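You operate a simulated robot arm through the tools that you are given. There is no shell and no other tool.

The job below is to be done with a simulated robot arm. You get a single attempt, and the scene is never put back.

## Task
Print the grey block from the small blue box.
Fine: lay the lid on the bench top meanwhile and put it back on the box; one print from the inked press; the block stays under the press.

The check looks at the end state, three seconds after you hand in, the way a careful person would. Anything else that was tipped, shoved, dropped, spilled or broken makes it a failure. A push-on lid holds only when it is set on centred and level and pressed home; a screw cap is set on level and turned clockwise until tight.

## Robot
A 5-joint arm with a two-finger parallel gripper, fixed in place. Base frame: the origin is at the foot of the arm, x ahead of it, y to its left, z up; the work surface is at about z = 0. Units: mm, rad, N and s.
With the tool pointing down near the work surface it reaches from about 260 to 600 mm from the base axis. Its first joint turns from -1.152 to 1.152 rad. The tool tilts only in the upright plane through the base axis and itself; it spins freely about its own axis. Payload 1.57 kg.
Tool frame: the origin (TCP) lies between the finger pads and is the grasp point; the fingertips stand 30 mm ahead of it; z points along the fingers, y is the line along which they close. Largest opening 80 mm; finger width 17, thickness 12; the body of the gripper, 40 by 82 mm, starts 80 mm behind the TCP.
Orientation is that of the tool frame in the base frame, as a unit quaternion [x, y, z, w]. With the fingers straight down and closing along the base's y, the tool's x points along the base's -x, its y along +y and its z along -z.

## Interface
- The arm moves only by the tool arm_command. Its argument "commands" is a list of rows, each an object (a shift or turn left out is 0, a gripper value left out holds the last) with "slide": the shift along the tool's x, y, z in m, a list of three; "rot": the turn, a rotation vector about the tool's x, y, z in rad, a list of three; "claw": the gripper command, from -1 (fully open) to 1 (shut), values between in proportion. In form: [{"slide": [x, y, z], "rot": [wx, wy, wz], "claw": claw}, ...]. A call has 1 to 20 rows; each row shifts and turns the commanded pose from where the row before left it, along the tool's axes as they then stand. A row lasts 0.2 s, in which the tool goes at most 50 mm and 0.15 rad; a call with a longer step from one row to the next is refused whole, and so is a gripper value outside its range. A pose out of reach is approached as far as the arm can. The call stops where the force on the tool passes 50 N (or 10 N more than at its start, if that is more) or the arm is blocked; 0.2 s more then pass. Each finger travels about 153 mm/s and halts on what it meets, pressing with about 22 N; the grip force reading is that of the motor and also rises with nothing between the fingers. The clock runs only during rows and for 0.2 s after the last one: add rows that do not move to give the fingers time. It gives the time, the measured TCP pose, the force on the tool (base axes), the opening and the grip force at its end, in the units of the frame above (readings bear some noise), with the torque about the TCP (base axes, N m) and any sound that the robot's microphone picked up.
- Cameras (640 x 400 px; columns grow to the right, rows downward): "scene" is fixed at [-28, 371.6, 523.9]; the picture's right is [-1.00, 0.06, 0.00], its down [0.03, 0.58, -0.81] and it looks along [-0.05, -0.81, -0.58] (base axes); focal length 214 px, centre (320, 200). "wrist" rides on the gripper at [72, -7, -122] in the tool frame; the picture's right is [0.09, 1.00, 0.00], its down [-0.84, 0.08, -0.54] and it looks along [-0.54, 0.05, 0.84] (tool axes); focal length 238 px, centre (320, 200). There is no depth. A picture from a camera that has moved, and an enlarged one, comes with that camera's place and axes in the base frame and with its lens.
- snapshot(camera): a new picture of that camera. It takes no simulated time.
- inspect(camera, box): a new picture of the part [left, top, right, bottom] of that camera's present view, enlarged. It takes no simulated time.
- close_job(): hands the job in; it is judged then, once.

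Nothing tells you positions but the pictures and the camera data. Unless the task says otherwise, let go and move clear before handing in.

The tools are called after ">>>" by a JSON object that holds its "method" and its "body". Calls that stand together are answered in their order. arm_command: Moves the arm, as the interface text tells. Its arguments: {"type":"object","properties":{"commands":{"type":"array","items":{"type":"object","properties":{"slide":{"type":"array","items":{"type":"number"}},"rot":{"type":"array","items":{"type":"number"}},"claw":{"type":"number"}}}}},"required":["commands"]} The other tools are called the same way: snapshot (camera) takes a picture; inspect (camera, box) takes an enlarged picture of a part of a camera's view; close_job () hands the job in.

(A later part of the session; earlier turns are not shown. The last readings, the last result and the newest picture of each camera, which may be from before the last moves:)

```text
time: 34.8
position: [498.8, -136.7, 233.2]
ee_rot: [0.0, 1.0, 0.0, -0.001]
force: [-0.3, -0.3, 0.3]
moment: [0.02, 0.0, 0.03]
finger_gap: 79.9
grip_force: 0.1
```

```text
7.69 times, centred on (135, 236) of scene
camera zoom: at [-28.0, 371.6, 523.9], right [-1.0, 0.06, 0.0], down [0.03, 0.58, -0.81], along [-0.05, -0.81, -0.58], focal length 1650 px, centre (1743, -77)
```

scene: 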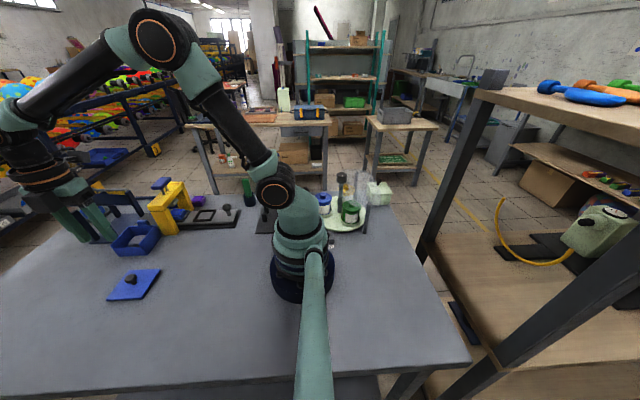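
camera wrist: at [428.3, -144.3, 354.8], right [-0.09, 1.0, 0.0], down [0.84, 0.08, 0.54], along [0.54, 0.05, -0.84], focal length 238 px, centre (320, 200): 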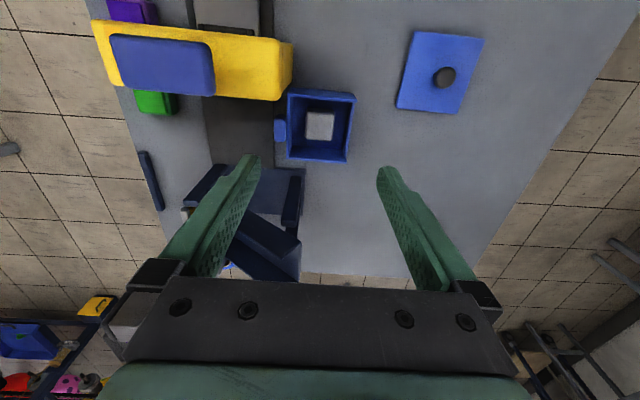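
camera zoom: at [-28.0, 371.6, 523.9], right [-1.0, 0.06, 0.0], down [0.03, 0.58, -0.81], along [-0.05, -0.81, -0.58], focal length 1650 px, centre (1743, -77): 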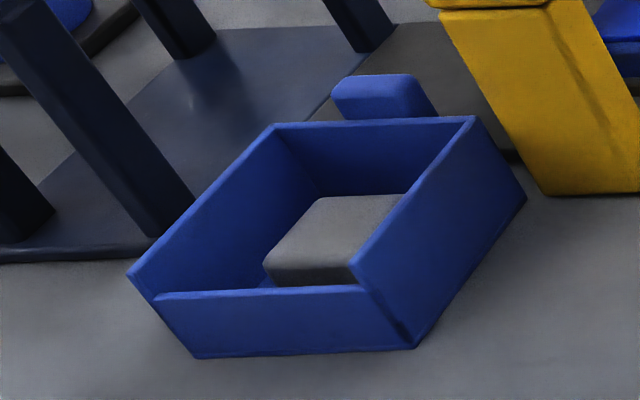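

The grey block (about 40×40 mm, top near z 29) sits at roughly (518,-136) inside the box with ~20 mm gaps around it. I'll line up over it with fingers closing along y and a 46 mm opening, stopping above the rim to verify.

>>> {"method": "arm_command", "body": {"commands": [{"slide": [-0.019, 0.0007, 0], "claw": -0.15}, {"slide": [0, 0, 0.04]}, {"slide": [0, 0, 0.04]}, {"slide": [0, 0, 0.035]}, {}]}}

>>> {"method": "snapshot", "body": {"camera": "wrist"}}

>>> {"method": "inspect", "body": {"camera": "wrist", "box": [240, 70, 400, 190]}}

>>> {"method": "inspect", "body": {"camera": "scene", "box": [100, 200, 170, 262]}}

```text
time: 36.0
position: [518.3, -134.0, 117.9]
ee_rot: [0.0, 1.0, 0.001, 0.0]
force: [0.0, 1.0, 0.6]
moment: [0.02, 0.01, 0.0]
finger_gap: 45.7
grip_force: 0.1
```

```text
taken
camera wrist: at [447.4, -141.9, 238.7], right [-0.09, 1.0, 0.0], down [0.84, 0.08, 0.54], along [0.54, 0.05, -0.84], focal length 238 px, centre (320, 200)
```

wrist: 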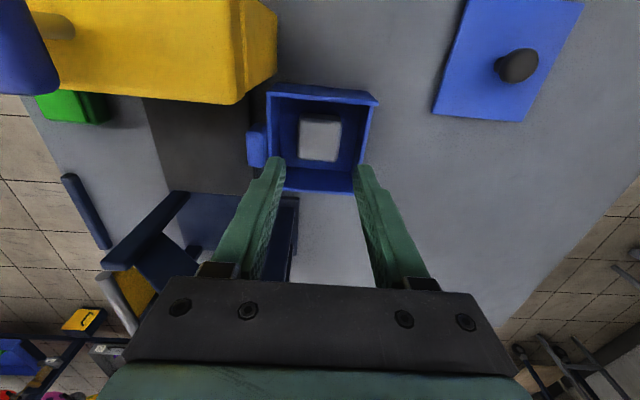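

```text
3.33 times, centred on (320, 130) of wrist
camera zoom: at [447.4, -141.9, 238.7], right [-0.09, 1.0, 0.0], down [0.84, 0.08, 0.54], along [0.54, 0.05, -0.84], focal length 794 px, centre (320, 433)
```

zoom: 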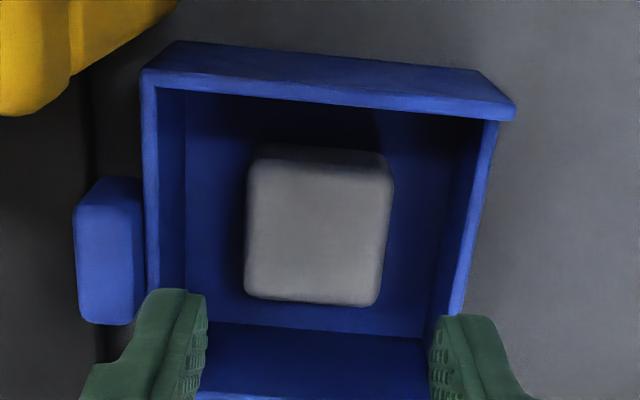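

```text
6.45 times, centred on (135, 231) of scene
camera zoom: at [-28.0, 371.6, 523.9], right [-1.0, 0.06, 0.0], down [0.03, 0.58, -0.81], along [-0.05, -0.81, -0.58], focal length 1384 px, centre (1514, 0)
```

zoom: 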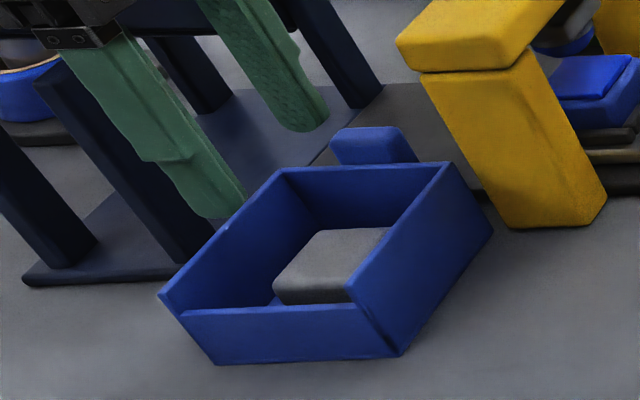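

The block's centre is about (518,-137) and the box interior is centred on it. I'll nudge 2 mm in y, lower so the tips stop about z 16, and check before closing.

>>> {"method": "arm_command", "body": {"commands": [{"slide": [0.0017, -0.0019, 0]}, {"slide": [0, 0, 0.03]}, {"slide": [0, 0, 0.02]}, {"slide": [0, 0, 0.012]}, {"slide": [0, 0, 0.0113]}, {}]}}

>>> {"method": "snapshot", "body": {"camera": "wrist"}}

>>> {"method": "inspect", "body": {"camera": "wrist", "box": [230, 60, 410, 200]}}

>>> {"method": "inspect", "body": {"camera": "scene", "box": [100, 200, 170, 262]}}

```text
time: 37.4
position: [519.1, -137.8, 45.6]
ee_rot: [0.0, 1.0, 0.0, 0.0]
force: [0.0, 0.7, -0.5]
moment: [-0.01, 0.0, -0.03]
finger_gap: 46.0
grip_force: 0.1
```

```text
taken
camera wrist: at [446.6, -144.8, 166.9], right [-0.09, 1.0, 0.0], down [0.84, 0.08, 0.54], along [0.54, 0.05, -0.84], focal length 238 px, centre (320, 200)
```

wrist: 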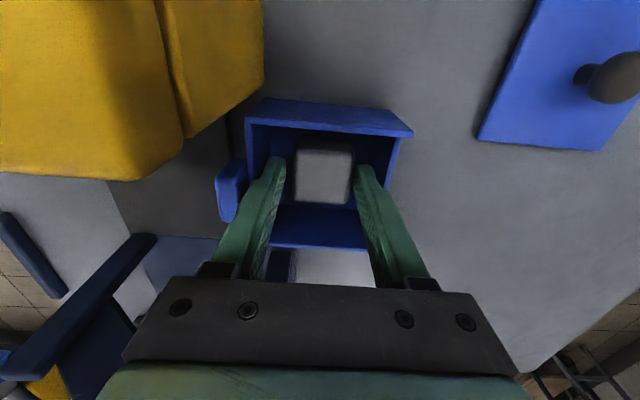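

```text
2.86 times, centred on (320, 130) of wrist
camera zoom: at [446.6, -144.8, 166.9], right [-0.09, 1.0, 0.0], down [0.84, 0.08, 0.54], along [0.54, 0.05, -0.84], focal length 681 px, centre (320, 400)
```

zoom: 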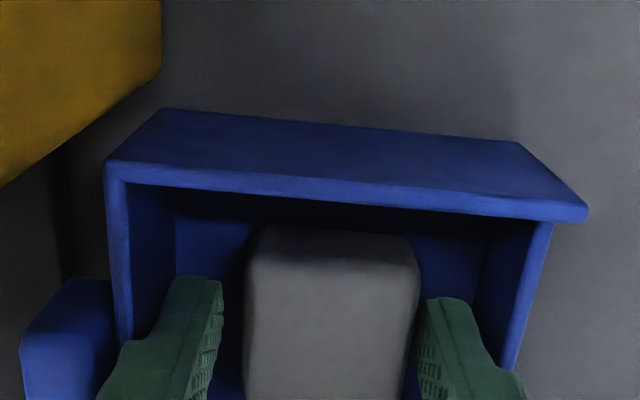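

```text
6.45 times, centred on (135, 231) of scene
camera zoom: at [-28.0, 371.6, 523.9], right [-1.0, 0.06, 0.0], down [0.03, 0.58, -0.81], along [-0.05, -0.81, -0.58], focal length 1384 px, centre (1514, 0)
```

zoom: 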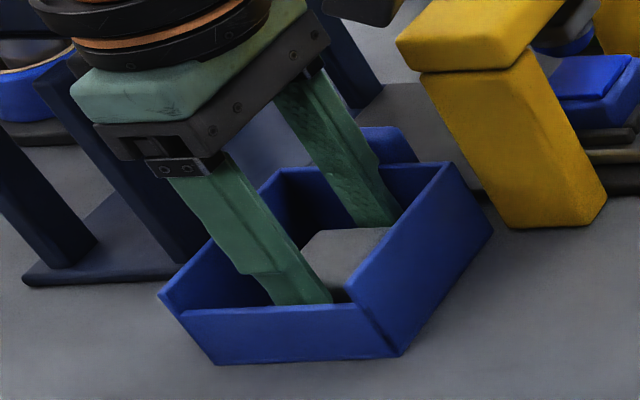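

Both fingers are inside the box straddling the block without contact. Closing on the block now.

>>> {"method": "arm_command", "body": {"commands": [{"claw": 1}, {}, {}, {}]}}

>>> {"method": "inspect", "body": {"camera": "scene", "box": [100, 200, 170, 262]}}

```text
time: 38.4
position: [518.0, -138.1, 45.8]
ee_rot: [0.0, 1.0, 0.0, 0.0]
force: [0.6, 0.9, 0.7]
moment: [0.01, -0.02, 0.01]
finger_gap: 39.3
grip_force: 21.8
```

```text
6.45 times, centred on (135, 231) of scene
camera zoom: at [-28.0, 371.6, 523.9], right [-1.0, 0.06, 0.0], down [0.03, 0.58, -0.81], along [-0.05, -0.81, -0.58], focal length 1384 px, centre (1514, 0)
```

zoom: 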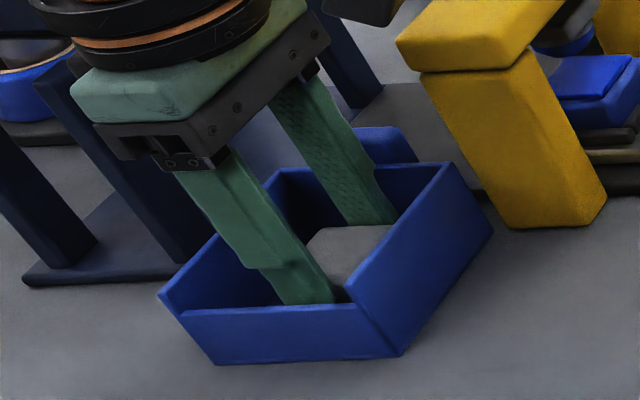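

Gripped at 39.3 mm. Lifting straight up out of the box.

>>> {"method": "arm_command", "body": {"commands": [{"slide": [0, 0, -0.005]}, {"slide": [0, 0, -0.015]}, {"slide": [0, 0, -0.03]}, {"slide": [0, 0, -0.04]}, {"slide": [0, 0, -0.04]}, {"slide": [0, 0, -0.03]}, {}]}}

>>> {"method": "inspect", "body": {"camera": "scene", "box": [80, 160, 200, 262]}}

```text
time: 40.0
position: [517.3, -137.1, 206.3]
ee_rot: [0.0, 1.0, -0.001, 0.0]
force: [0.1, 0.1, -0.6]
moment: [-0.03, 0.01, 0.01]
finger_gap: 38.7
grip_force: 21.8
```

```text
3.92 times, centred on (140, 211) of scene
camera zoom: at [-28.0, 371.6, 523.9], right [-1.0, 0.06, 0.0], down [0.03, 0.58, -0.81], along [-0.05, -0.81, -0.58], focal length 841 px, centre (1026, 157)
```

zoom: 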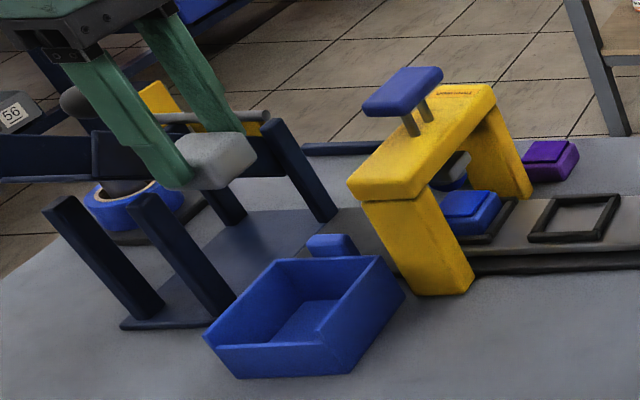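

The block is held and the box stayed in place. I'll swing it clear of the press handle (first toward the robot, then across) to above the empty nest near (352,-250).

>>> {"method": "arm_command", "body": {"commands": [{"slide": [0.02, 0, 0]}, {"slide": [0.035, 0, 0]}, {"slide": [0.035, 0, 0]}, {"slide": [0.035, 0, 0]}, {"slide": [0.02, -0.01, 0]}, {"slide": [0.01, -0.025, 0]}, {"slide": [0.01, -0.03, 0]}, {"slide": [0, -0.03, 0]}, {"slide": [0, -0.018, 0]}, {}]}}

>>> {"method": "snapshot", "body": {"camera": "wrist"}}

>>> {"method": "inspect", "body": {"camera": "wrist", "box": [220, 60, 420, 200]}}

>>> {"method": "inspect", "body": {"camera": "scene", "box": [130, 150, 270, 250]}}

```text
time: 42.2
position: [353.2, -251.0, 206.6]
ee_rot: [0.0, 1.0, 0.0, 0.0]
force: [-0.1, 0.9, -1.0]
moment: [-0.01, 0.0, 0.0]
finger_gap: 39.0
grip_force: 22.0
```

```text
taken
camera wrist: at [281.8, -258.3, 327.4], right [-0.09, 1.0, 0.0], down [0.84, 0.08, 0.54], along [0.54, 0.05, -0.84], focal length 238 px, centre (320, 200)
```

wrist: 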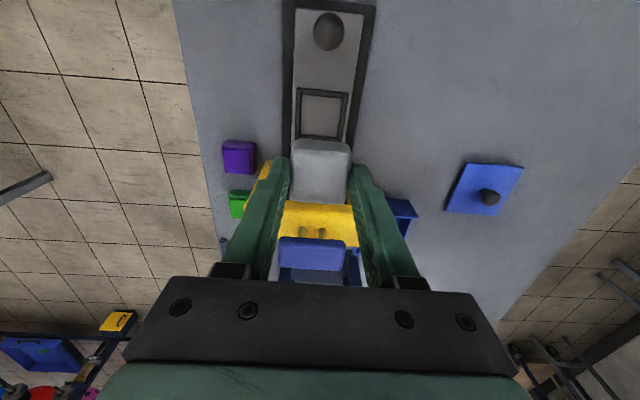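

```text
2.86 times, centred on (320, 130) of wrist
camera zoom: at [281.8, -258.3, 327.4], right [-0.09, 1.0, 0.0], down [0.84, 0.08, 0.54], along [0.54, 0.05, -0.84], focal length 681 px, centre (320, 400)
```

zoom: 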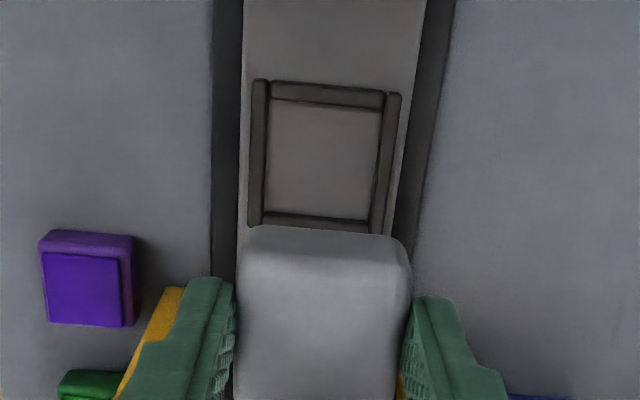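

```text
4.00 times, centred on (200, 200) of scene
camera zoom: at [-28.0, 371.6, 523.9], right [-1.0, 0.06, 0.0], down [0.03, 0.58, -0.81], along [-0.05, -0.81, -0.58], focal length 858 px, centre (800, 200)
```

zoom: 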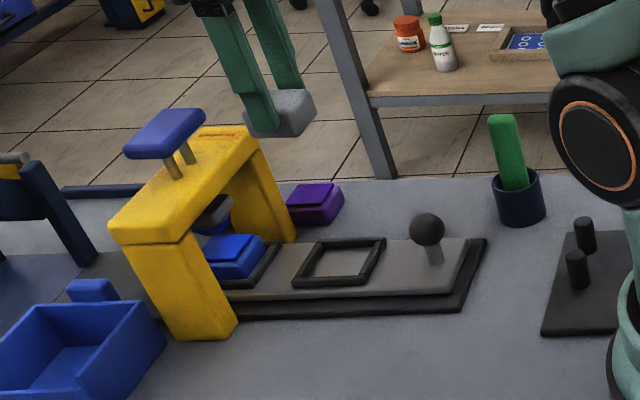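

The nest's inner opening is ~47 mm and centred about 1–2 mm from under the block. I'll correct that and lower to just above the nest walls to check alignment.

>>> {"method": "arm_command", "body": {"commands": [{"slide": [-0.002, 0.001, 0.02]}, {"slide": [0, 0, 0.035]}, {"slide": [0, 0, 0.035]}, {"slide": [0, 0, 0.025]}, {"slide": [0, 0, 0.015]}, {}]}}

>>> {"method": "inspect", "body": {"camera": "wrist", "box": [220, 60, 420, 200]}}

>>> {"method": "inspect", "body": {"camera": "scene", "box": [160, 170, 250, 240]}}

```text
time: 43.6
position: [354.7, -248.2, 75.5]
ee_rot: [0.0, 1.0, 0.0, 0.0]
force: [0.2, 0.7, -0.4]
moment: [0.01, 0.0, 0.0]
finger_gap: 39.1
grip_force: 21.9
```

```text
2.86 times, centred on (320, 130) of wrist
camera zoom: at [283.1, -256.8, 196.8], right [-0.09, 1.0, 0.0], down [0.84, 0.08, 0.54], along [0.54, 0.05, -0.84], focal length 681 px, centre (320, 400)
```

zoom: 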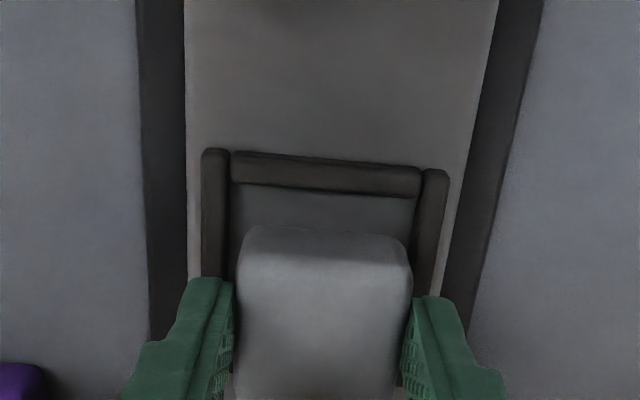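

```text
5.71 times, centred on (205, 205) of scene
camera zoom: at [-28.0, 371.6, 523.9], right [-1.0, 0.06, 0.0], down [0.03, 0.58, -0.81], along [-0.05, -0.81, -0.58], focal length 1226 px, centre (977, 171)
```

zoom: 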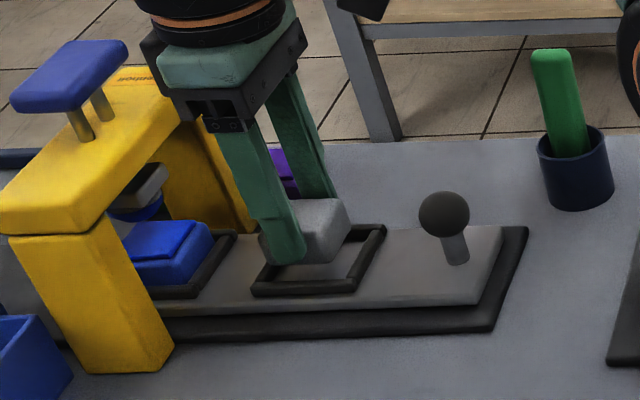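

The nest is ~1.5 mm off in y from the block; I'll correct, then lower toward the tray in small steps.

>>> {"method": "arm_command", "body": {"commands": [{"slide": [-0.001, -0.0015, 0]}, {}, {"slide": [0, 0, 0.006]}, {"slide": [0, 0, 0.006]}, {}]}}

>>> {"method": "inspect", "body": {"camera": "wrist", "box": [220, 60, 420, 200]}}

>>> {"method": "inspect", "body": {"camera": "scene", "box": [180, 190, 240, 230]}}

```text
time: 44.8
position: [355.2, -251.4, 65.1]
ee_rot: [0.001, 1.0, 0.0, 0.0]
force: [1.0, 0.7, 1.5]
moment: [0.0, -0.03, -0.01]
finger_gap: 38.8
grip_force: 21.9
```

```text
2.86 times, centred on (320, 130) of wrist
camera zoom: at [284.4, -258.5, 185.4], right [-0.09, 1.0, 0.0], down [0.84, 0.08, 0.54], along [0.54, 0.05, -0.84], focal length 681 px, centre (320, 400)
```

zoom: 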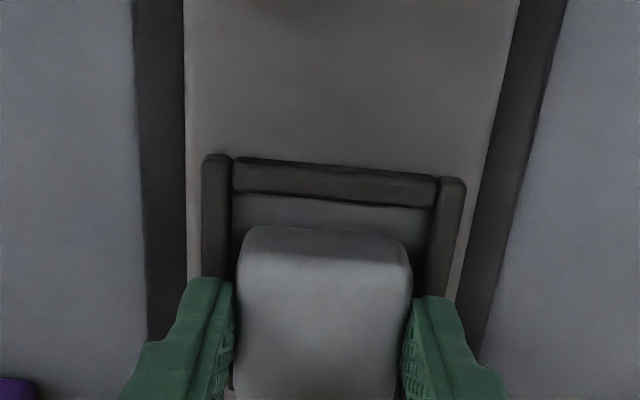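

```text
10.00 times, centred on (210, 210) of scene
camera zoom: at [-28.0, 371.6, 523.9], right [-1.0, 0.06, 0.0], down [0.03, 0.58, -0.81], along [-0.05, -0.81, -0.58], focal length 2145 px, centre (1420, 100)
```

zoom: 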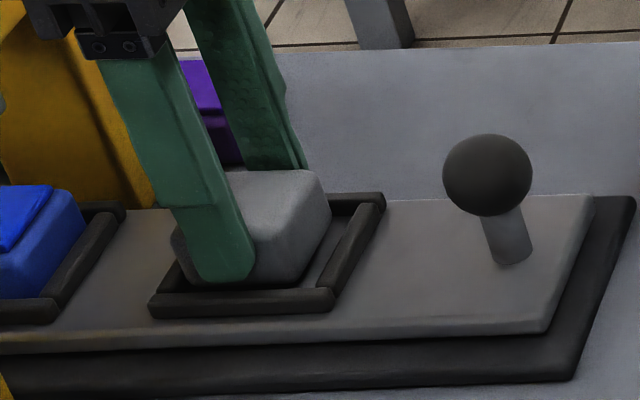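

Now the block is centred over the nest within ~0.5 mm. Lowering in small steps until it seats.

>>> {"method": "arm_command", "body": {"commands": [{"slide": [0, 0, 0.003]}, {"slide": [0, 0, 0.003]}, {}]}}

>>> {"method": "arm_command", "body": {"commands": [{"slide": [0, 0, 0.0015]}, {"slide": [0, 0, 0.0015]}, {}]}}

>>> {"method": "inspect", "body": {"camera": "scene", "box": [180, 190, 240, 230]}}

>>> {"method": "inspect", "body": {"camera": "wrist", "box": [220, 60, 420, 200]}}

```text
time: 45.6
position: [357.1, -251.8, 57.8]
ee_rot: [0.0, 1.0, -0.001, 0.001]
force: [0.3, 5.5, 19.4]
moment: [0.16, 0.0, 0.03]
finger_gap: 38.9
grip_force: 21.5
```

```text
time: 46.5
position: [356.7, -252.2, 58.4]
ee_rot: [0.001, 1.0, -0.001, 0.002]
force: [-1.8, 2.2, 8.2]
moment: [0.22, 0.1, 0.01]
finger_gap: 38.9
grip_force: 21.8
stopped in row 3: the force on the tool passed its limit at 50 N (the readings are from after the stop); the commanded pose is now the measured one
```

```text
10.00 times, centred on (210, 210) of scene
camera zoom: at [-28.1, 371.6, 523.9], right [-1.0, 0.06, 0.0], down [0.03, 0.58, -0.81], along [-0.05, -0.81, -0.58], focal length 2145 px, centre (1420, 100)
```

zoom: 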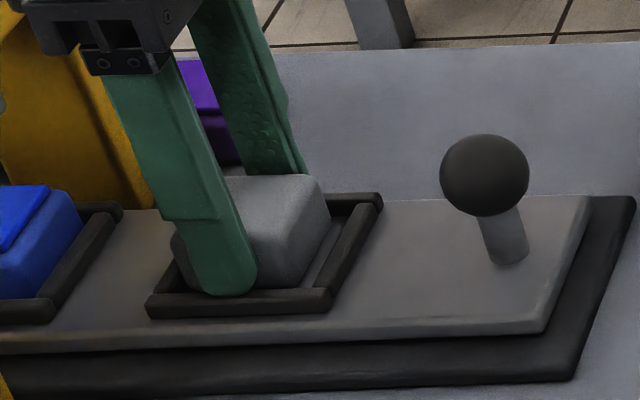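

```text
2.86 times, centred on (320, 130) of wrist
camera zoom: at [285.1, -258.8, 178.8], right [-0.09, 1.0, 0.0], down [0.83, 0.08, 0.55], along [0.54, 0.05, -0.84], focal length 681 px, centre (320, 400)
```

zoom: 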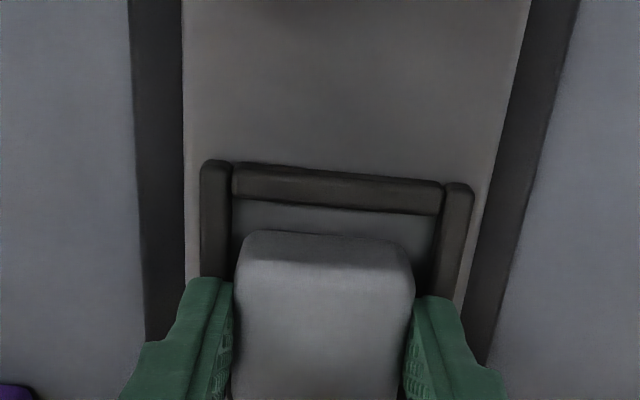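

Firm contact at TCP z≈58, which matches the block sitting on the tray floor (z≈17) inside the nest walls. I'll open the fingers gently and look.

>>> {"method": "arm_command", "body": {"commands": [{"slide": [0, 0, -0.0005]}, {}, {"claw": -0.25}, {}, {}]}}

>>> {"method": "inspect", "body": {"camera": "scene", "box": [180, 190, 240, 230]}}

>>> {"method": "inspect", "body": {"camera": "wrist", "box": [220, 60, 420, 200]}}

```text
time: 47.7
position: [356.8, -252.2, 57.8]
ee_rot: [0.0, 1.0, -0.002, 0.002]
force: [0.4, 0.8, 0.3]
moment: [0.03, -0.02, 0.01]
finger_gap: 49.8
grip_force: 0.0
```

```text
10.00 times, centred on (210, 210) of scene
camera zoom: at [-28.0, 371.6, 523.9], right [-1.0, 0.06, 0.0], down [0.03, 0.58, -0.81], along [-0.05, -0.81, -0.58], focal length 2145 px, centre (1420, 100)
```

zoom: 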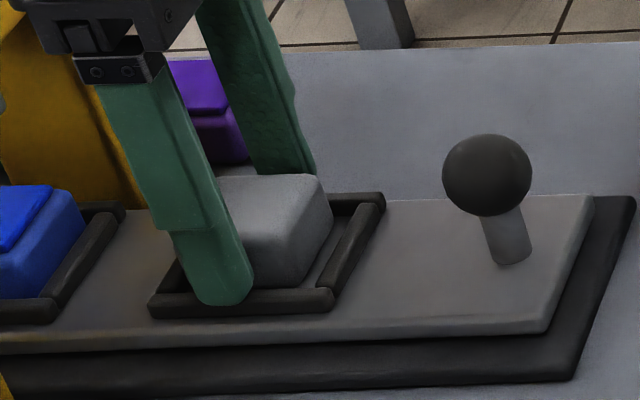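

```text
2.86 times, centred on (320, 130) of wrist
camera zoom: at [284.8, -258.9, 179.1], right [-0.09, 1.0, 0.0], down [0.83, 0.08, 0.55], along [0.54, 0.05, -0.84], focal length 681 px, centre (320, 400)
```

zoom: 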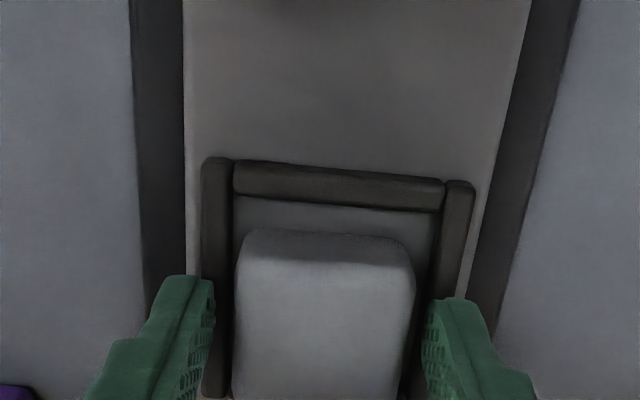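

The block is sitting in the nest. I'll rise clear and look at the press handle between the open fingers.

>>> {"method": "arm_command", "body": {"commands": [{"slide": [0, 0, -0.02]}, {"slide": [0, 0, -0.04]}, {"slide": [0, 0, -0.04], "claw": -1}, {"slide": [0, 0, -0.04]}, {"slide": [0, 0, -0.04]}, {}]}}

>>> {"method": "snapshot", "body": {"camera": "wrist"}}

>>> {"method": "inspect", "body": {"camera": "wrist", "box": [220, 80, 420, 280]}}

>>> {"method": "inspect", "body": {"camera": "scene", "box": [130, 165, 250, 245]}}

```text
time: 49.1
position: [357.3, -250.7, 239.7]
ee_rot: [0.0, 1.0, -0.001, 0.001]
force: [-0.4, 0.1, 0.2]
moment: [0.01, 0.0, -0.02]
finger_gap: 79.9
grip_force: 0.0
```

```text
taken
camera wrist: at [285.0, -257.4, 359.7], right [-0.09, 1.0, 0.0], down [0.83, 0.08, 0.55], along [0.54, 0.05, -0.84], focal length 238 px, centre (320, 200)
```

wrist: 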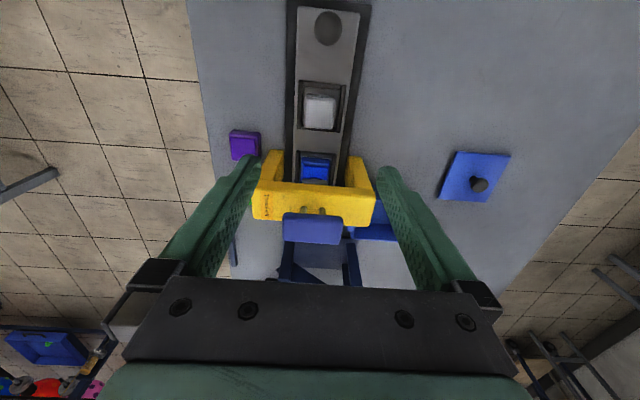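

```text
2.00 times, centred on (320, 180) of wrist
camera zoom: at [285.0, -257.4, 359.7], right [-0.09, 1.0, 0.0], down [0.83, 0.08, 0.55], along [0.54, 0.05, -0.84], focal length 477 px, centre (320, 240)
```

zoom: 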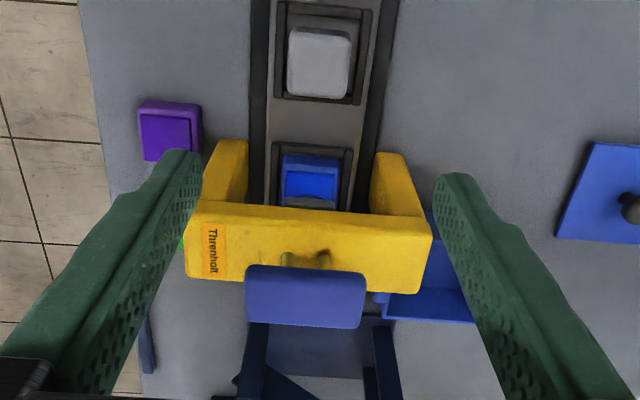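

```text
5.00 times, centred on (190, 205) of scene
camera zoom: at [-28.0, 371.6, 523.9], right [-1.0, 0.06, 0.0], down [0.03, 0.58, -0.81], along [-0.05, -0.81, -0.58], focal length 1072 px, centre (970, 175)
```

zoom: 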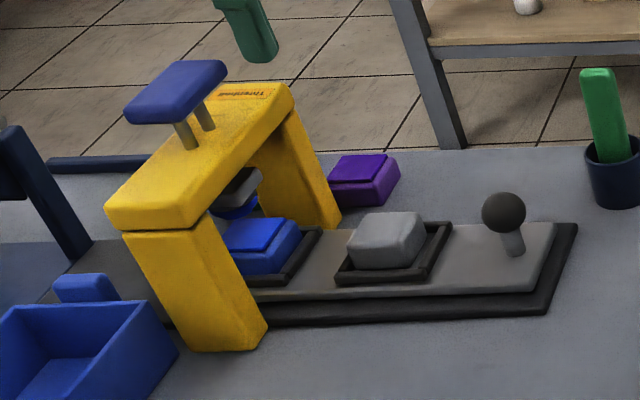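

The block rests neatly in its nest. I'll zoom in on the press head to see the state of the die.

>>> {"method": "inspect", "body": {"camera": "scene", "box": [165, 192, 200, 222]}}

>>> {"method": "inspect", "body": {"camera": "wrist", "box": [285, 140, 355, 190]}}

```text
13.33 times, centred on (182, 207) of scene
camera zoom: at [-28.0, 371.6, 523.9], right [-1.0, 0.06, 0.0], down [0.03, 0.58, -0.81], along [-0.05, -0.81, -0.58], focal length 2860 px, centre (2153, 107)
```

zoom: 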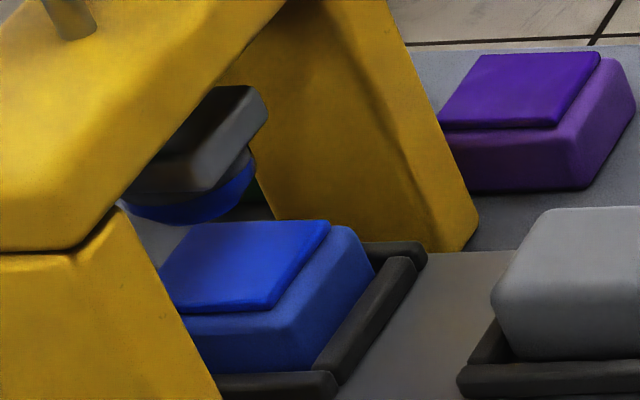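

```text
8.00 times, centred on (320, 165) of wrist
camera zoom: at [285.0, -257.4, 359.7], right [-0.09, 1.0, 0.0], down [0.83, 0.08, 0.55], along [0.54, 0.05, -0.84], focal length 1907 px, centre (320, 480)
```

zoom: 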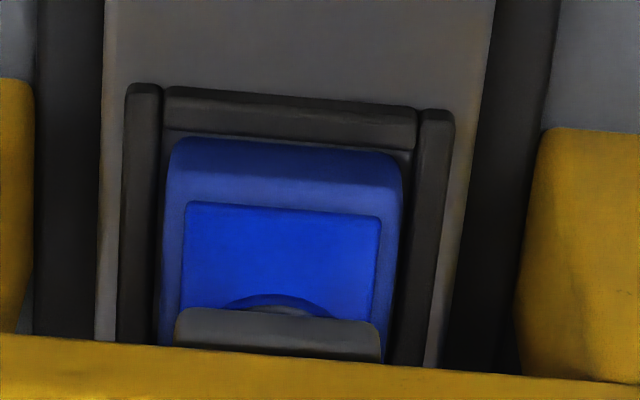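

The die disc is above the blue pad, which is currently under the press, so one stroke here inks it; then I'd slide the block under for the print. I'll close the fingers and move above the handle centre at about (447,-251.5).

>>> {"method": "arm_command", "body": {"commands": [{"claw": 1}, {"slide": [-0.03, 0, 0]}, {"slide": [-0.03, 0, 0]}, {"slide": [-0.03, 0.0005, 0]}, {"slide": [0, 0, 0.015]}, {}]}}

>>> {"method": "inspect", "body": {"camera": "scene", "box": [120, 140, 220, 220]}}

>>> {"method": "snapshot", "body": {"camera": "wrist"}}

```text
time: 50.5
position: [446.9, -247.2, 223.1]
ee_rot: [0.0, 1.0, 0.0, 0.002]
force: [0.3, 0.3, -0.2]
moment: [-0.01, -0.03, 0.01]
finger_gap: 0.4
grip_force: 21.4
```

```text
5.00 times, centred on (170, 180) of scene
camera zoom: at [-28.0, 371.6, 523.9], right [-1.0, 0.06, 0.0], down [0.03, 0.58, -0.81], along [-0.05, -0.81, -0.58], focal length 1072 px, centre (1070, 300)
```

zoom: 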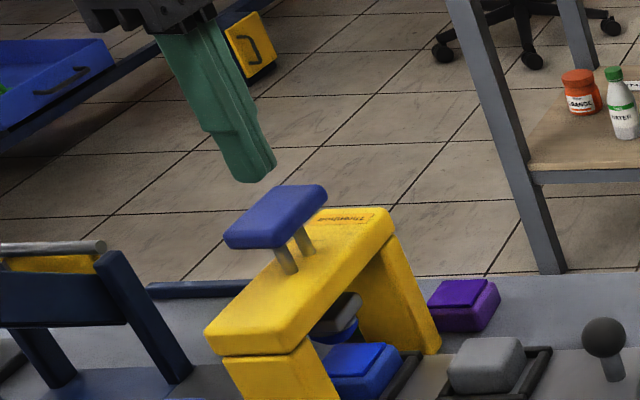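

```text
taken
camera wrist: at [375.1, -255.3, 344.1], right [-0.09, 1.0, 0.0], down [0.83, 0.08, 0.55], along [0.54, 0.05, -0.84], focal length 238 px, centre (320, 200)
```

wrist: 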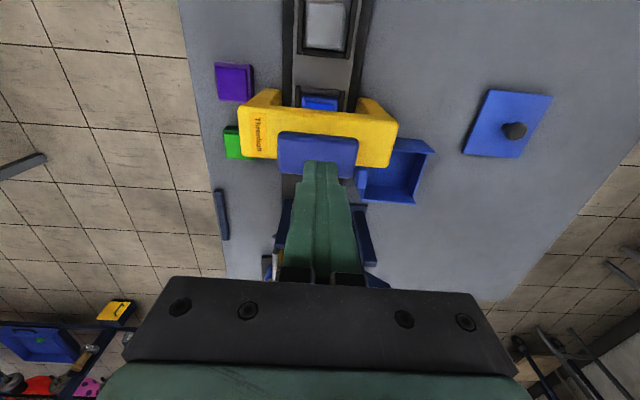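

The measured y is a few mm off the intended -251.5. I'll let it settle with a tiny levelling correction and re-read.

>>> {"method": "arm_command", "body": {"commands": [{"rot": [-0.001, 0.004, -0.001]}, {}, {}]}}

>>> {"method": "arm_command", "body": {"commands": [{}]}}

>>> {"method": "arm_command", "body": {"commands": [{}]}}

```text
time: 51.3
position: [446.3, -249.5, 223.8]
ee_rot: [-0.001, 1.0, 0.0, 0.0]
force: [0.1, -0.7, -0.5]
moment: [0.01, 0.01, 0.0]
finger_gap: 0.1
grip_force: 20.9
```

```text
time: 51.7
position: [446.5, -248.8, 224.0]
ee_rot: [0.0, 1.0, 0.0, 0.001]
force: [-0.1, 0.3, 0.1]
moment: [0.0, 0.0, 0.0]
finger_gap: 0.1
grip_force: 21.1
```

```text
time: 52.1
position: [446.4, -249.2, 222.8]
ee_rot: [-0.001, 1.0, -0.001, 0.0]
force: [-0.9, 0.2, -0.2]
moment: [0.03, -0.05, -0.02]
finger_gap: 0.0
grip_force: 20.3
```

Settled at about (446.4,-249.2,223.5). I'll shift 2 mm in -y and lower onto the handle in steps, watching for contact.

>>> {"method": "arm_command", "body": {"commands": [{"slide": [0, -0.002, 0.008]}, {"slide": [0, 0, 0.008]}, {"slide": [0, 0, 0.004]}, {}]}}

>>> {"method": "arm_command", "body": {"commands": [{"slide": [0, 0, 0.002]}, {"slide": [0, 0, 0.002]}, {}]}}

>>> {"method": "inspect", "body": {"camera": "scene", "box": [130, 160, 210, 225]}}

```text
time: 53.1
position: [446.3, -252.0, 203.0]
ee_rot: [0.0, 1.0, 0.0, 0.0]
force: [-0.1, -0.5, 0.9]
moment: [-0.02, 0.04, 0.0]
finger_gap: 0.2
grip_force: 21.5
```

```text
time: 53.9
position: [446.5, -251.6, 201.1]
ee_rot: [-0.001, 1.0, 0.001, 0.0]
force: [0.2, -0.3, 0.5]
moment: [-0.02, 0.03, -0.01]
finger_gap: 0.0
grip_force: 21.5
```

```text
6.15 times, centred on (170, 192) of scene
camera zoom: at [-28.0, 371.6, 523.9], right [-1.0, 0.06, 0.0], down [0.03, 0.58, -0.81], along [-0.05, -0.81, -0.58], focal length 1320 px, centre (1243, 246)
```

zoom: 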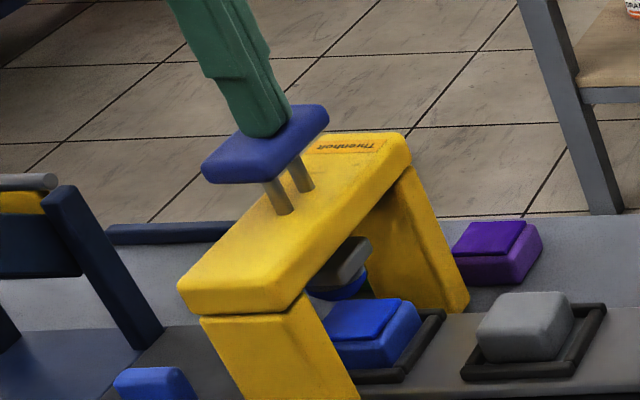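

The tips are right over the handle centre, about to touch. Continuing down gently.

>>> {"method": "arm_command", "body": {"commands": [{"slide": [0, 0, 0.002]}, {"slide": [0, 0, 0.002]}, {"slide": [0, 0, 0.002]}, {}]}}

>>> {"method": "arm_command", "body": {"commands": [{"slide": [0, 0, 0.002]}, {"slide": [0, 0, 0.002]}, {"slide": [0, 0, 0.002]}, {}]}}

>>> {"method": "inspect", "body": {"camera": "scene", "box": [130, 160, 210, 225]}}

```text
time: 54.9
position: [446.9, -251.5, 194.2]
ee_rot: [-0.001, 1.0, 0.0, 0.0]
force: [-0.4, -0.3, 2.0]
moment: [0.0, 0.05, 0.03]
finger_gap: 0.1
grip_force: 21.3
```

```text
time: 55.9
position: [446.0, -253.3, 188.4]
ee_rot: [-0.001, 1.0, 0.0, 0.001]
force: [1.4, 1.0, 2.4]
moment: [0.03, 0.0, -0.04]
finger_gap: 0.3
grip_force: 21.5
```

```text
6.15 times, centred on (170, 192) of scene
camera zoom: at [-28.1, 371.6, 523.9], right [-1.0, 0.06, 0.0], down [0.03, 0.58, -0.81], along [-0.05, -0.81, -0.58], focal length 1320 px, centre (1243, 246)
```

zoom: 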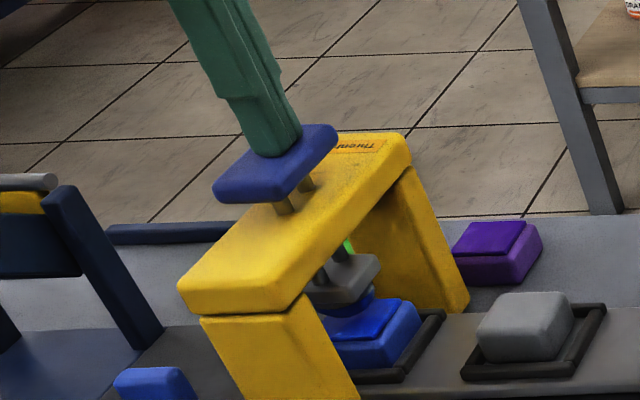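

The handle moves down against a light spring (~2 N). Continuing until the die meets the pad.

>>> {"method": "arm_command", "body": {"commands": [{"slide": [0, 0, 0.002]}, {"slide": [0, 0, 0.002]}, {}]}}

>>> {"method": "arm_command", "body": {"commands": [{"slide": [0, 0, 0.002]}, {"slide": [0, 0, 0.002]}, {}]}}

>>> {"method": "inspect", "body": {"camera": "scene", "box": [150, 180, 210, 225]}}

```text
time: 56.7
position: [446.1, -253.9, 182.3]
ee_rot: [0.0, 1.0, -0.001, 0.001]
force: [-0.7, -1.4, 2.8]
moment: [-0.06, 0.04, -0.01]
finger_gap: 0.0
grip_force: 21.2
heard: click
```

```text
time: 57.5
position: [445.7, -253.0, 179.7]
ee_rot: [0.0, 1.0, 0.0, 0.001]
force: [-5.6, -2.2, 10.4]
moment: [-0.06, 0.2, 0.0]
finger_gap: 0.1
grip_force: 20.8
```

```text
8.89 times, centred on (180, 202) of scene
camera zoom: at [-28.1, 371.6, 523.8], right [-1.0, 0.06, 0.0], down [0.03, 0.58, -0.81], along [-0.05, -0.81, -0.58], focal length 1906 px, centre (1564, 178)
```

zoom: 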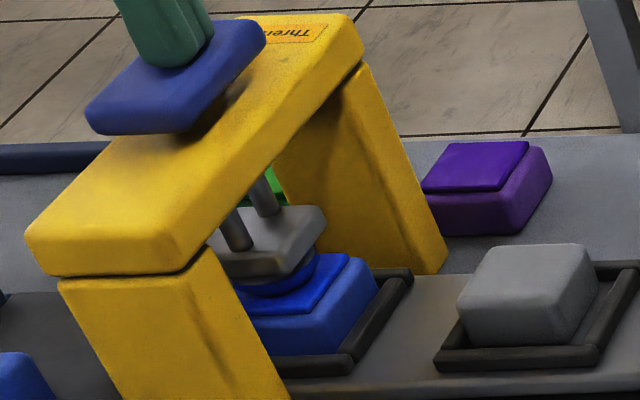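

A click was heard and the force began to rise as the die met the pad, so the inking stroke is done. I'll raise off and inspect the die.

>>> {"method": "arm_command", "body": {"commands": [{"slide": [0, 0, -0.004]}, {"slide": [0, 0, -0.006]}, {"slide": [0, 0, -0.01]}, {"slide": [0, 0, -0.02]}, {"slide": [0, 0, -0.02]}, {}]}}

>>> {"method": "inspect", "body": {"camera": "scene", "box": [165, 192, 200, 222]}}

>>> {"method": "inspect", "body": {"camera": "scene", "box": [120, 150, 240, 245]}}

```text
time: 58.9
position: [445.5, -252.3, 240.0]
ee_rot: [-0.001, 1.0, 0.0, 0.0]
force: [0.3, 0.1, -0.8]
moment: [-0.05, 0.0, -0.02]
finger_gap: 0.0
grip_force: 21.3
```

```text
13.33 times, centred on (182, 207) of scene
camera zoom: at [-28.0, 371.6, 523.9], right [-1.0, 0.06, 0.0], down [0.03, 0.58, -0.81], along [-0.05, -0.81, -0.58], focal length 2860 px, centre (2153, 107)
```

zoom: 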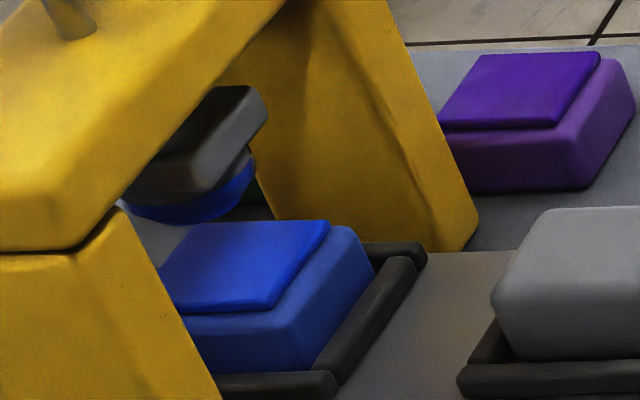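

```text
4.21 times, centred on (180, 198) of scene
camera zoom: at [-28.0, 371.6, 523.9], right [-1.0, 0.06, 0.0], down [0.03, 0.58, -0.81], along [-0.05, -0.81, -0.58], focal length 903 px, centre (910, 210)
```

zoom: 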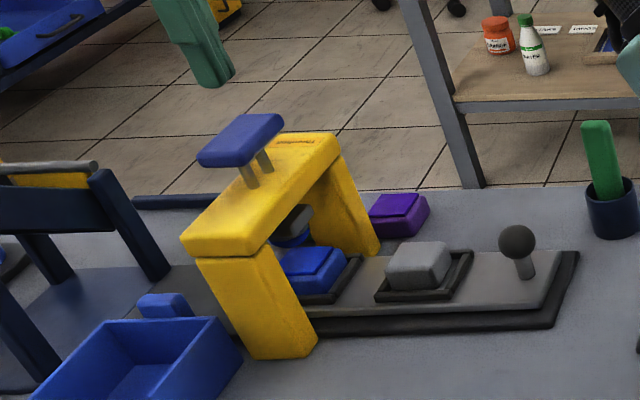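

The press sprang back and its die is inked blue. Next I'll go to the slide's knob near (271,-253,60) to push the tray so the block comes under the press.

>>> {"method": "arm_command", "body": {"commands": [{"slide": [0.0436, 0, 0]}, {"slide": [0.0436, 0, 0], "claw": -0.5}, {"slide": [0.0436, 0, 0]}, {"slide": [0.0436, 0, 0]}, {"slide": [0, 0, 0.04]}, {"slide": [0, 0, 0.04]}, {}, {}]}}

>>> {"method": "snapshot", "body": {"camera": "wrist"}}

>>> {"method": "inspect", "body": {"camera": "wrist", "box": [240, 80, 400, 200]}}

>>> {"method": "inspect", "body": {"camera": "scene", "box": [150, 150, 270, 240]}}

```text
time: 60.7
position: [273.0, -255.0, 159.4]
ee_rot: [0.0, 1.0, -0.001, 0.0]
force: [0.4, 0.0, 0.1]
moment: [0.01, 0.01, 0.01]
finger_gap: 60.1
grip_force: 0.1
```

```text
taken
camera wrist: at [200.9, -261.7, 280.7], right [-0.09, 1.0, 0.0], down [0.84, 0.08, 0.54], along [0.54, 0.05, -0.84], focal length 238 px, centre (320, 200)
```

wrist: 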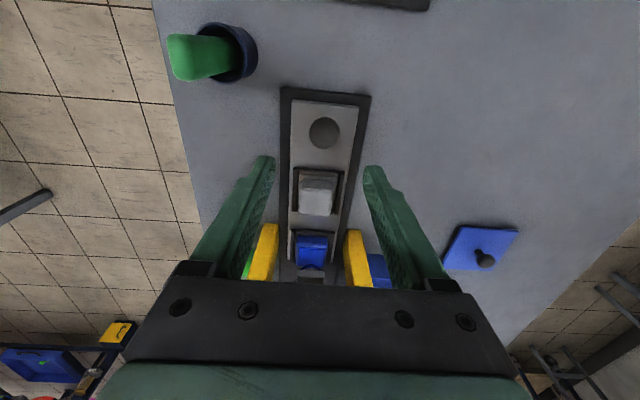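

```text
3.33 times, centred on (320, 140) of wrist
camera zoom: at [200.9, -261.7, 280.7], right [-0.09, 1.0, 0.0], down [0.84, 0.08, 0.54], along [0.54, 0.05, -0.84], focal length 794 px, centre (320, 400)
```

zoom: 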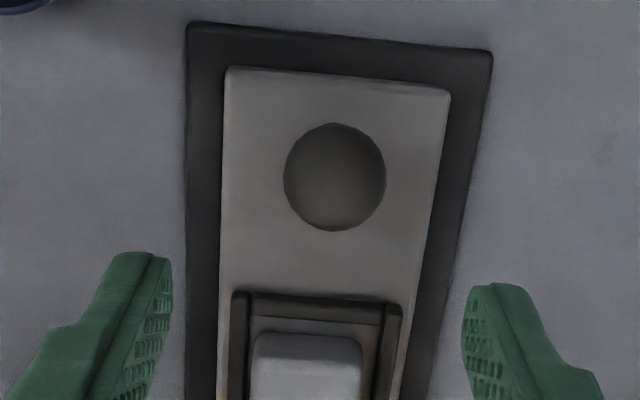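

```text
4.44 times, centred on (210, 195) of scene
camera zoom: at [-28.0, 371.6, 523.9], right [-1.0, 0.06, 0.0], down [0.03, 0.58, -0.81], along [-0.05, -0.81, -0.58], focal length 953 px, centre (809, 222)
```

zoom: 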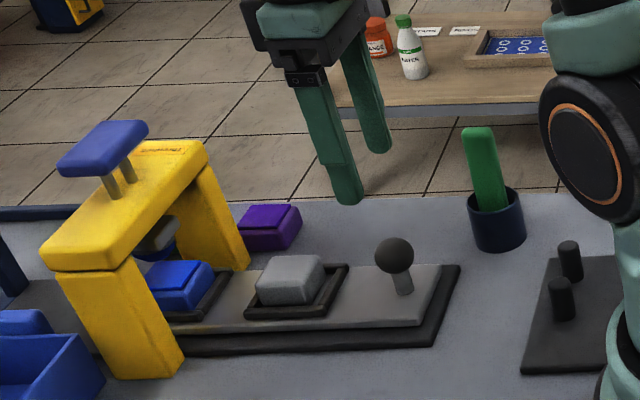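

The ball knob is about 4 mm toward the robot and 3 mm toward +y from the tool; I'll correct and lower around it, then grip it.

>>> {"method": "arm_command", "body": {"commands": [{"slide": [0.0043, 0.0032, 0]}, {"slide": [0, 0, 0.03]}, {"slide": [0, 0, 0.03]}, {"slide": [0, 0, 0.02]}, {"slide": [0, 0, 0.017]}, {}, {}]}}

>>> {"method": "inspect", "body": {"camera": "wrist", "box": [240, 80, 400, 220]}}

>>> {"method": "inspect", "body": {"camera": "scene", "box": [190, 180, 260, 230]}}

```text
time: 62.3
position: [268.2, -249.7, 60.7]
ee_rot: [-0.001, 1.0, 0.0, 0.0]
force: [-0.3, -0.1, 0.3]
moment: [-0.03, -0.01, 0.0]
finger_gap: 60.2
grip_force: 0.1
```

```text
2.86 times, centred on (320, 150) of wrist
camera zoom: at [196.7, -256.3, 182.6], right [-0.09, 1.0, 0.0], down [0.84, 0.08, 0.54], along [0.54, 0.05, -0.84], focal length 681 px, centre (320, 343)
```

zoom: 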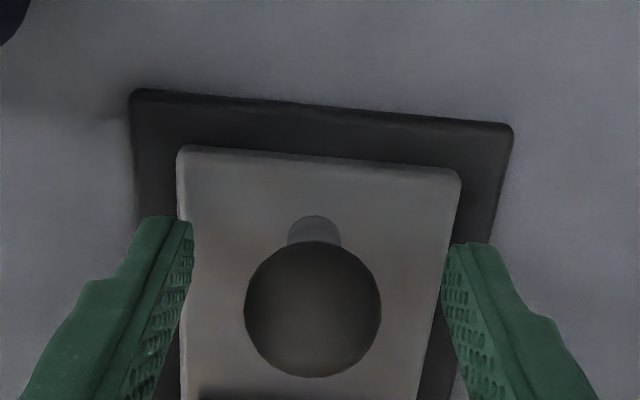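

```text
8.00 times, centred on (225, 205) of scene
camera zoom: at [-28.0, 371.6, 523.9], right [-1.0, 0.06, 0.0], down [0.03, 0.58, -0.81], along [-0.05, -0.81, -0.58], focal length 1716 px, centre (1080, 160)
```

zoom: 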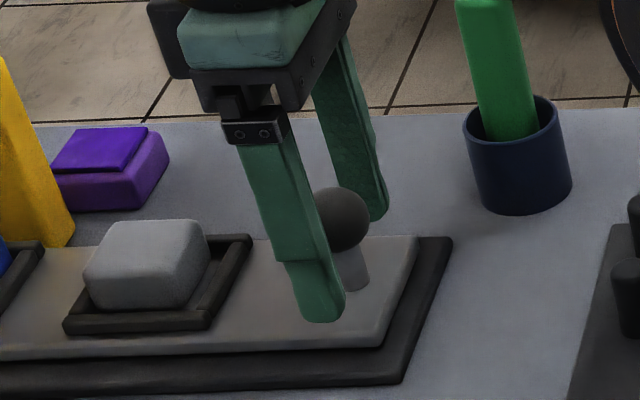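

The ball is about 1.8 mm to -y of the tool centre; I'll correct that and close on it.

>>> {"method": "arm_command", "body": {"commands": [{"slide": [0, -0.0018, 0]}, {}, {"claw": 1}, {}, {}, {}]}}

>>> {"method": "inspect", "body": {"camera": "scene", "box": [140, 160, 260, 240]}}

```text
time: 63.7
position: [268.0, -250.6, 61.4]
ee_rot: [-0.001, 1.0, 0.001, -0.001]
force: [1.0, 13.3, 6.7]
moment: [0.13, 0.05, 0.05]
finger_gap: 29.3
grip_force: 38.8
```

```text
5.00 times, centred on (200, 200) of scene
camera zoom: at [-28.1, 371.6, 523.9], right [-1.0, 0.06, 0.0], down [0.03, 0.58, -0.81], along [-0.05, -0.81, -0.58], focal length 1072 px, centre (920, 200)
```

zoom: 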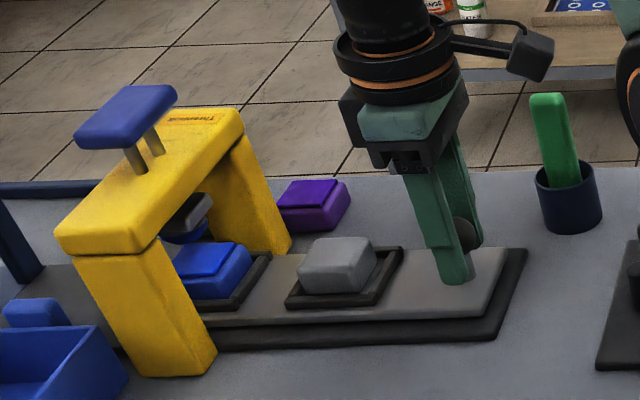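

Gripped at 29.3 mm with some sideways load (13 N in +y); I'll relax that by shifting 1.5 mm to +y before pushing.

>>> {"method": "arm_command", "body": {"commands": [{"slide": [0, 0.0015, 0]}, {}]}}

```text
time: 64.3
position: [268.4, -251.2, 62.5]
ee_rot: [0.0, 1.0, 0.0, 0.001]
force: [4.1, -8.0, -24.6]
moment: [0.0, 0.14, 0.02]
finger_gap: 29.0
grip_force: 39.2
```

>>> {"method": "arm_command", "body": {"commands": [{}, {}]}}

>>> {"method": "inspect", "body": {"camera": "scene", "box": [190, 180, 260, 230]}}

```text
time: 64.9
position: [267.2, -250.6, 61.5]
ee_rot: [0.0, 1.0, -0.001, 0.001]
force: [2.9, -16.3, -31.1]
moment: [0.0, 0.0, -0.02]
finger_gap: 29.4
grip_force: 38.7
```

```text
8.00 times, centred on (225, 205) of scene
camera zoom: at [-28.0, 371.5, 523.9], right [-1.0, 0.06, 0.0], down [0.03, 0.58, -0.81], along [-0.05, -0.81, -0.58], focal length 1716 px, centre (1080, 160)
```

zoom: 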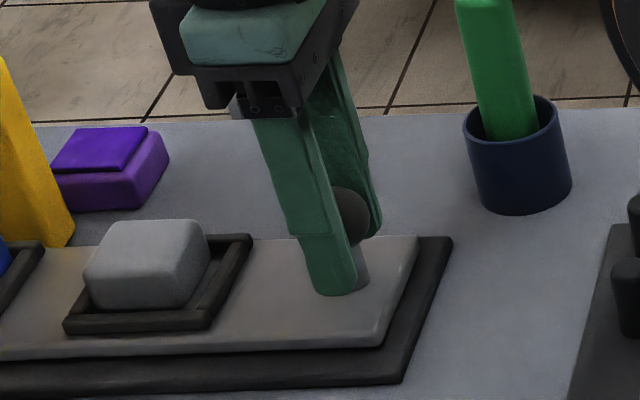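

The tool is being pulled slightly down and -y by the grip; I'll relax the command by those amounts.

>>> {"method": "arm_command", "body": {"commands": [{"slide": [0, -0.0008, 0.0014]}, {}, {}]}}

>>> {"method": "arm_command", "body": {"commands": [{}, {}]}}

```text
time: 65.7
position: [267.0, -250.6, 62.8]
ee_rot: [-0.001, 1.0, -0.001, 0.001]
force: [-1.7, 3.4, 27.5]
moment: [0.12, 0.46, -0.11]
finger_gap: 29.0
grip_force: 39.1
```

```text
time: 66.3
position: [268.2, -250.6, 60.9]
ee_rot: [-0.001, 1.0, -0.001, 0.0]
force: [-0.1, 6.5, 31.6]
moment: [0.1, -0.14, 0.03]
finger_gap: 29.4
grip_force: 39.0
```

Holding the ball rigidly builds up vertical load, so I'll let go and instead push it from behind with closed fingers. Opening and rising first.

>>> {"method": "arm_command", "body": {"commands": [{"slide": [0, 0, -0.0007]}, {"claw": -0.5}, {}, {}, {"slide": [0, 0, -0.03]}, {"slide": [0, 0, -0.03]}, {}]}}

>>> {"method": "inspect", "body": {"camera": "wrist", "box": [220, 60, 420, 260]}}

>>> {"method": "inspect", "body": {"camera": "scene", "box": [140, 160, 260, 240]}}

```text
time: 67.9
position: [265.0, -252.0, 120.9]
ee_rot: [-0.001, 1.0, 0.001, 0.001]
force: [-0.2, -1.0, 0.1]
moment: [0.04, -0.01, 0.01]
finger_gap: 60.1
grip_force: 0.0
```

```text
2.00 times, centred on (320, 160) of wrist
camera zoom: at [194.9, -259.2, 241.9], right [-0.09, 1.0, 0.0], down [0.84, 0.08, 0.54], along [0.54, 0.05, -0.84], focal length 477 px, centre (320, 280)
```

zoom: 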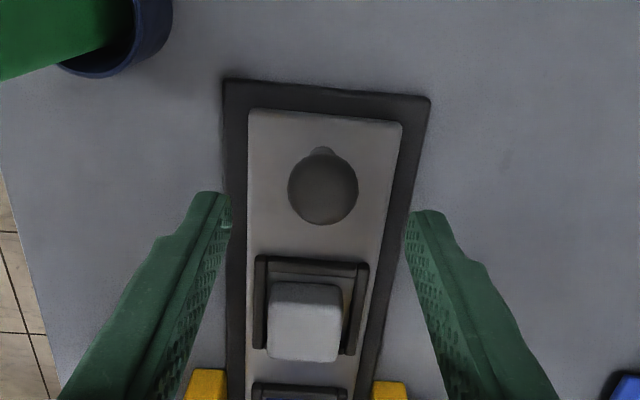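

```text
5.00 times, centred on (200, 200) of scene
camera zoom: at [-28.0, 371.6, 523.9], right [-1.0, 0.06, 0.0], down [0.03, 0.58, -0.81], along [-0.05, -0.81, -0.58], focal length 1072 px, centre (920, 200)
```

zoom: 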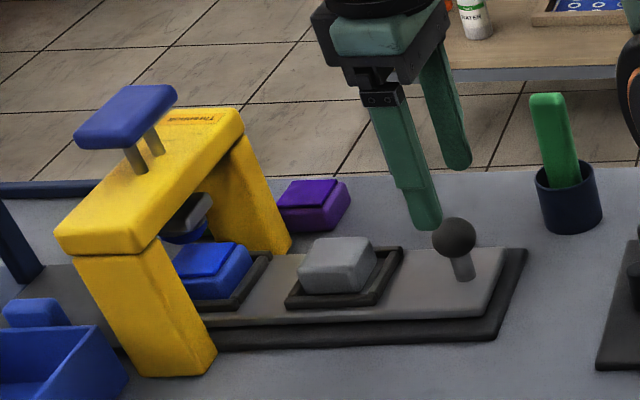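

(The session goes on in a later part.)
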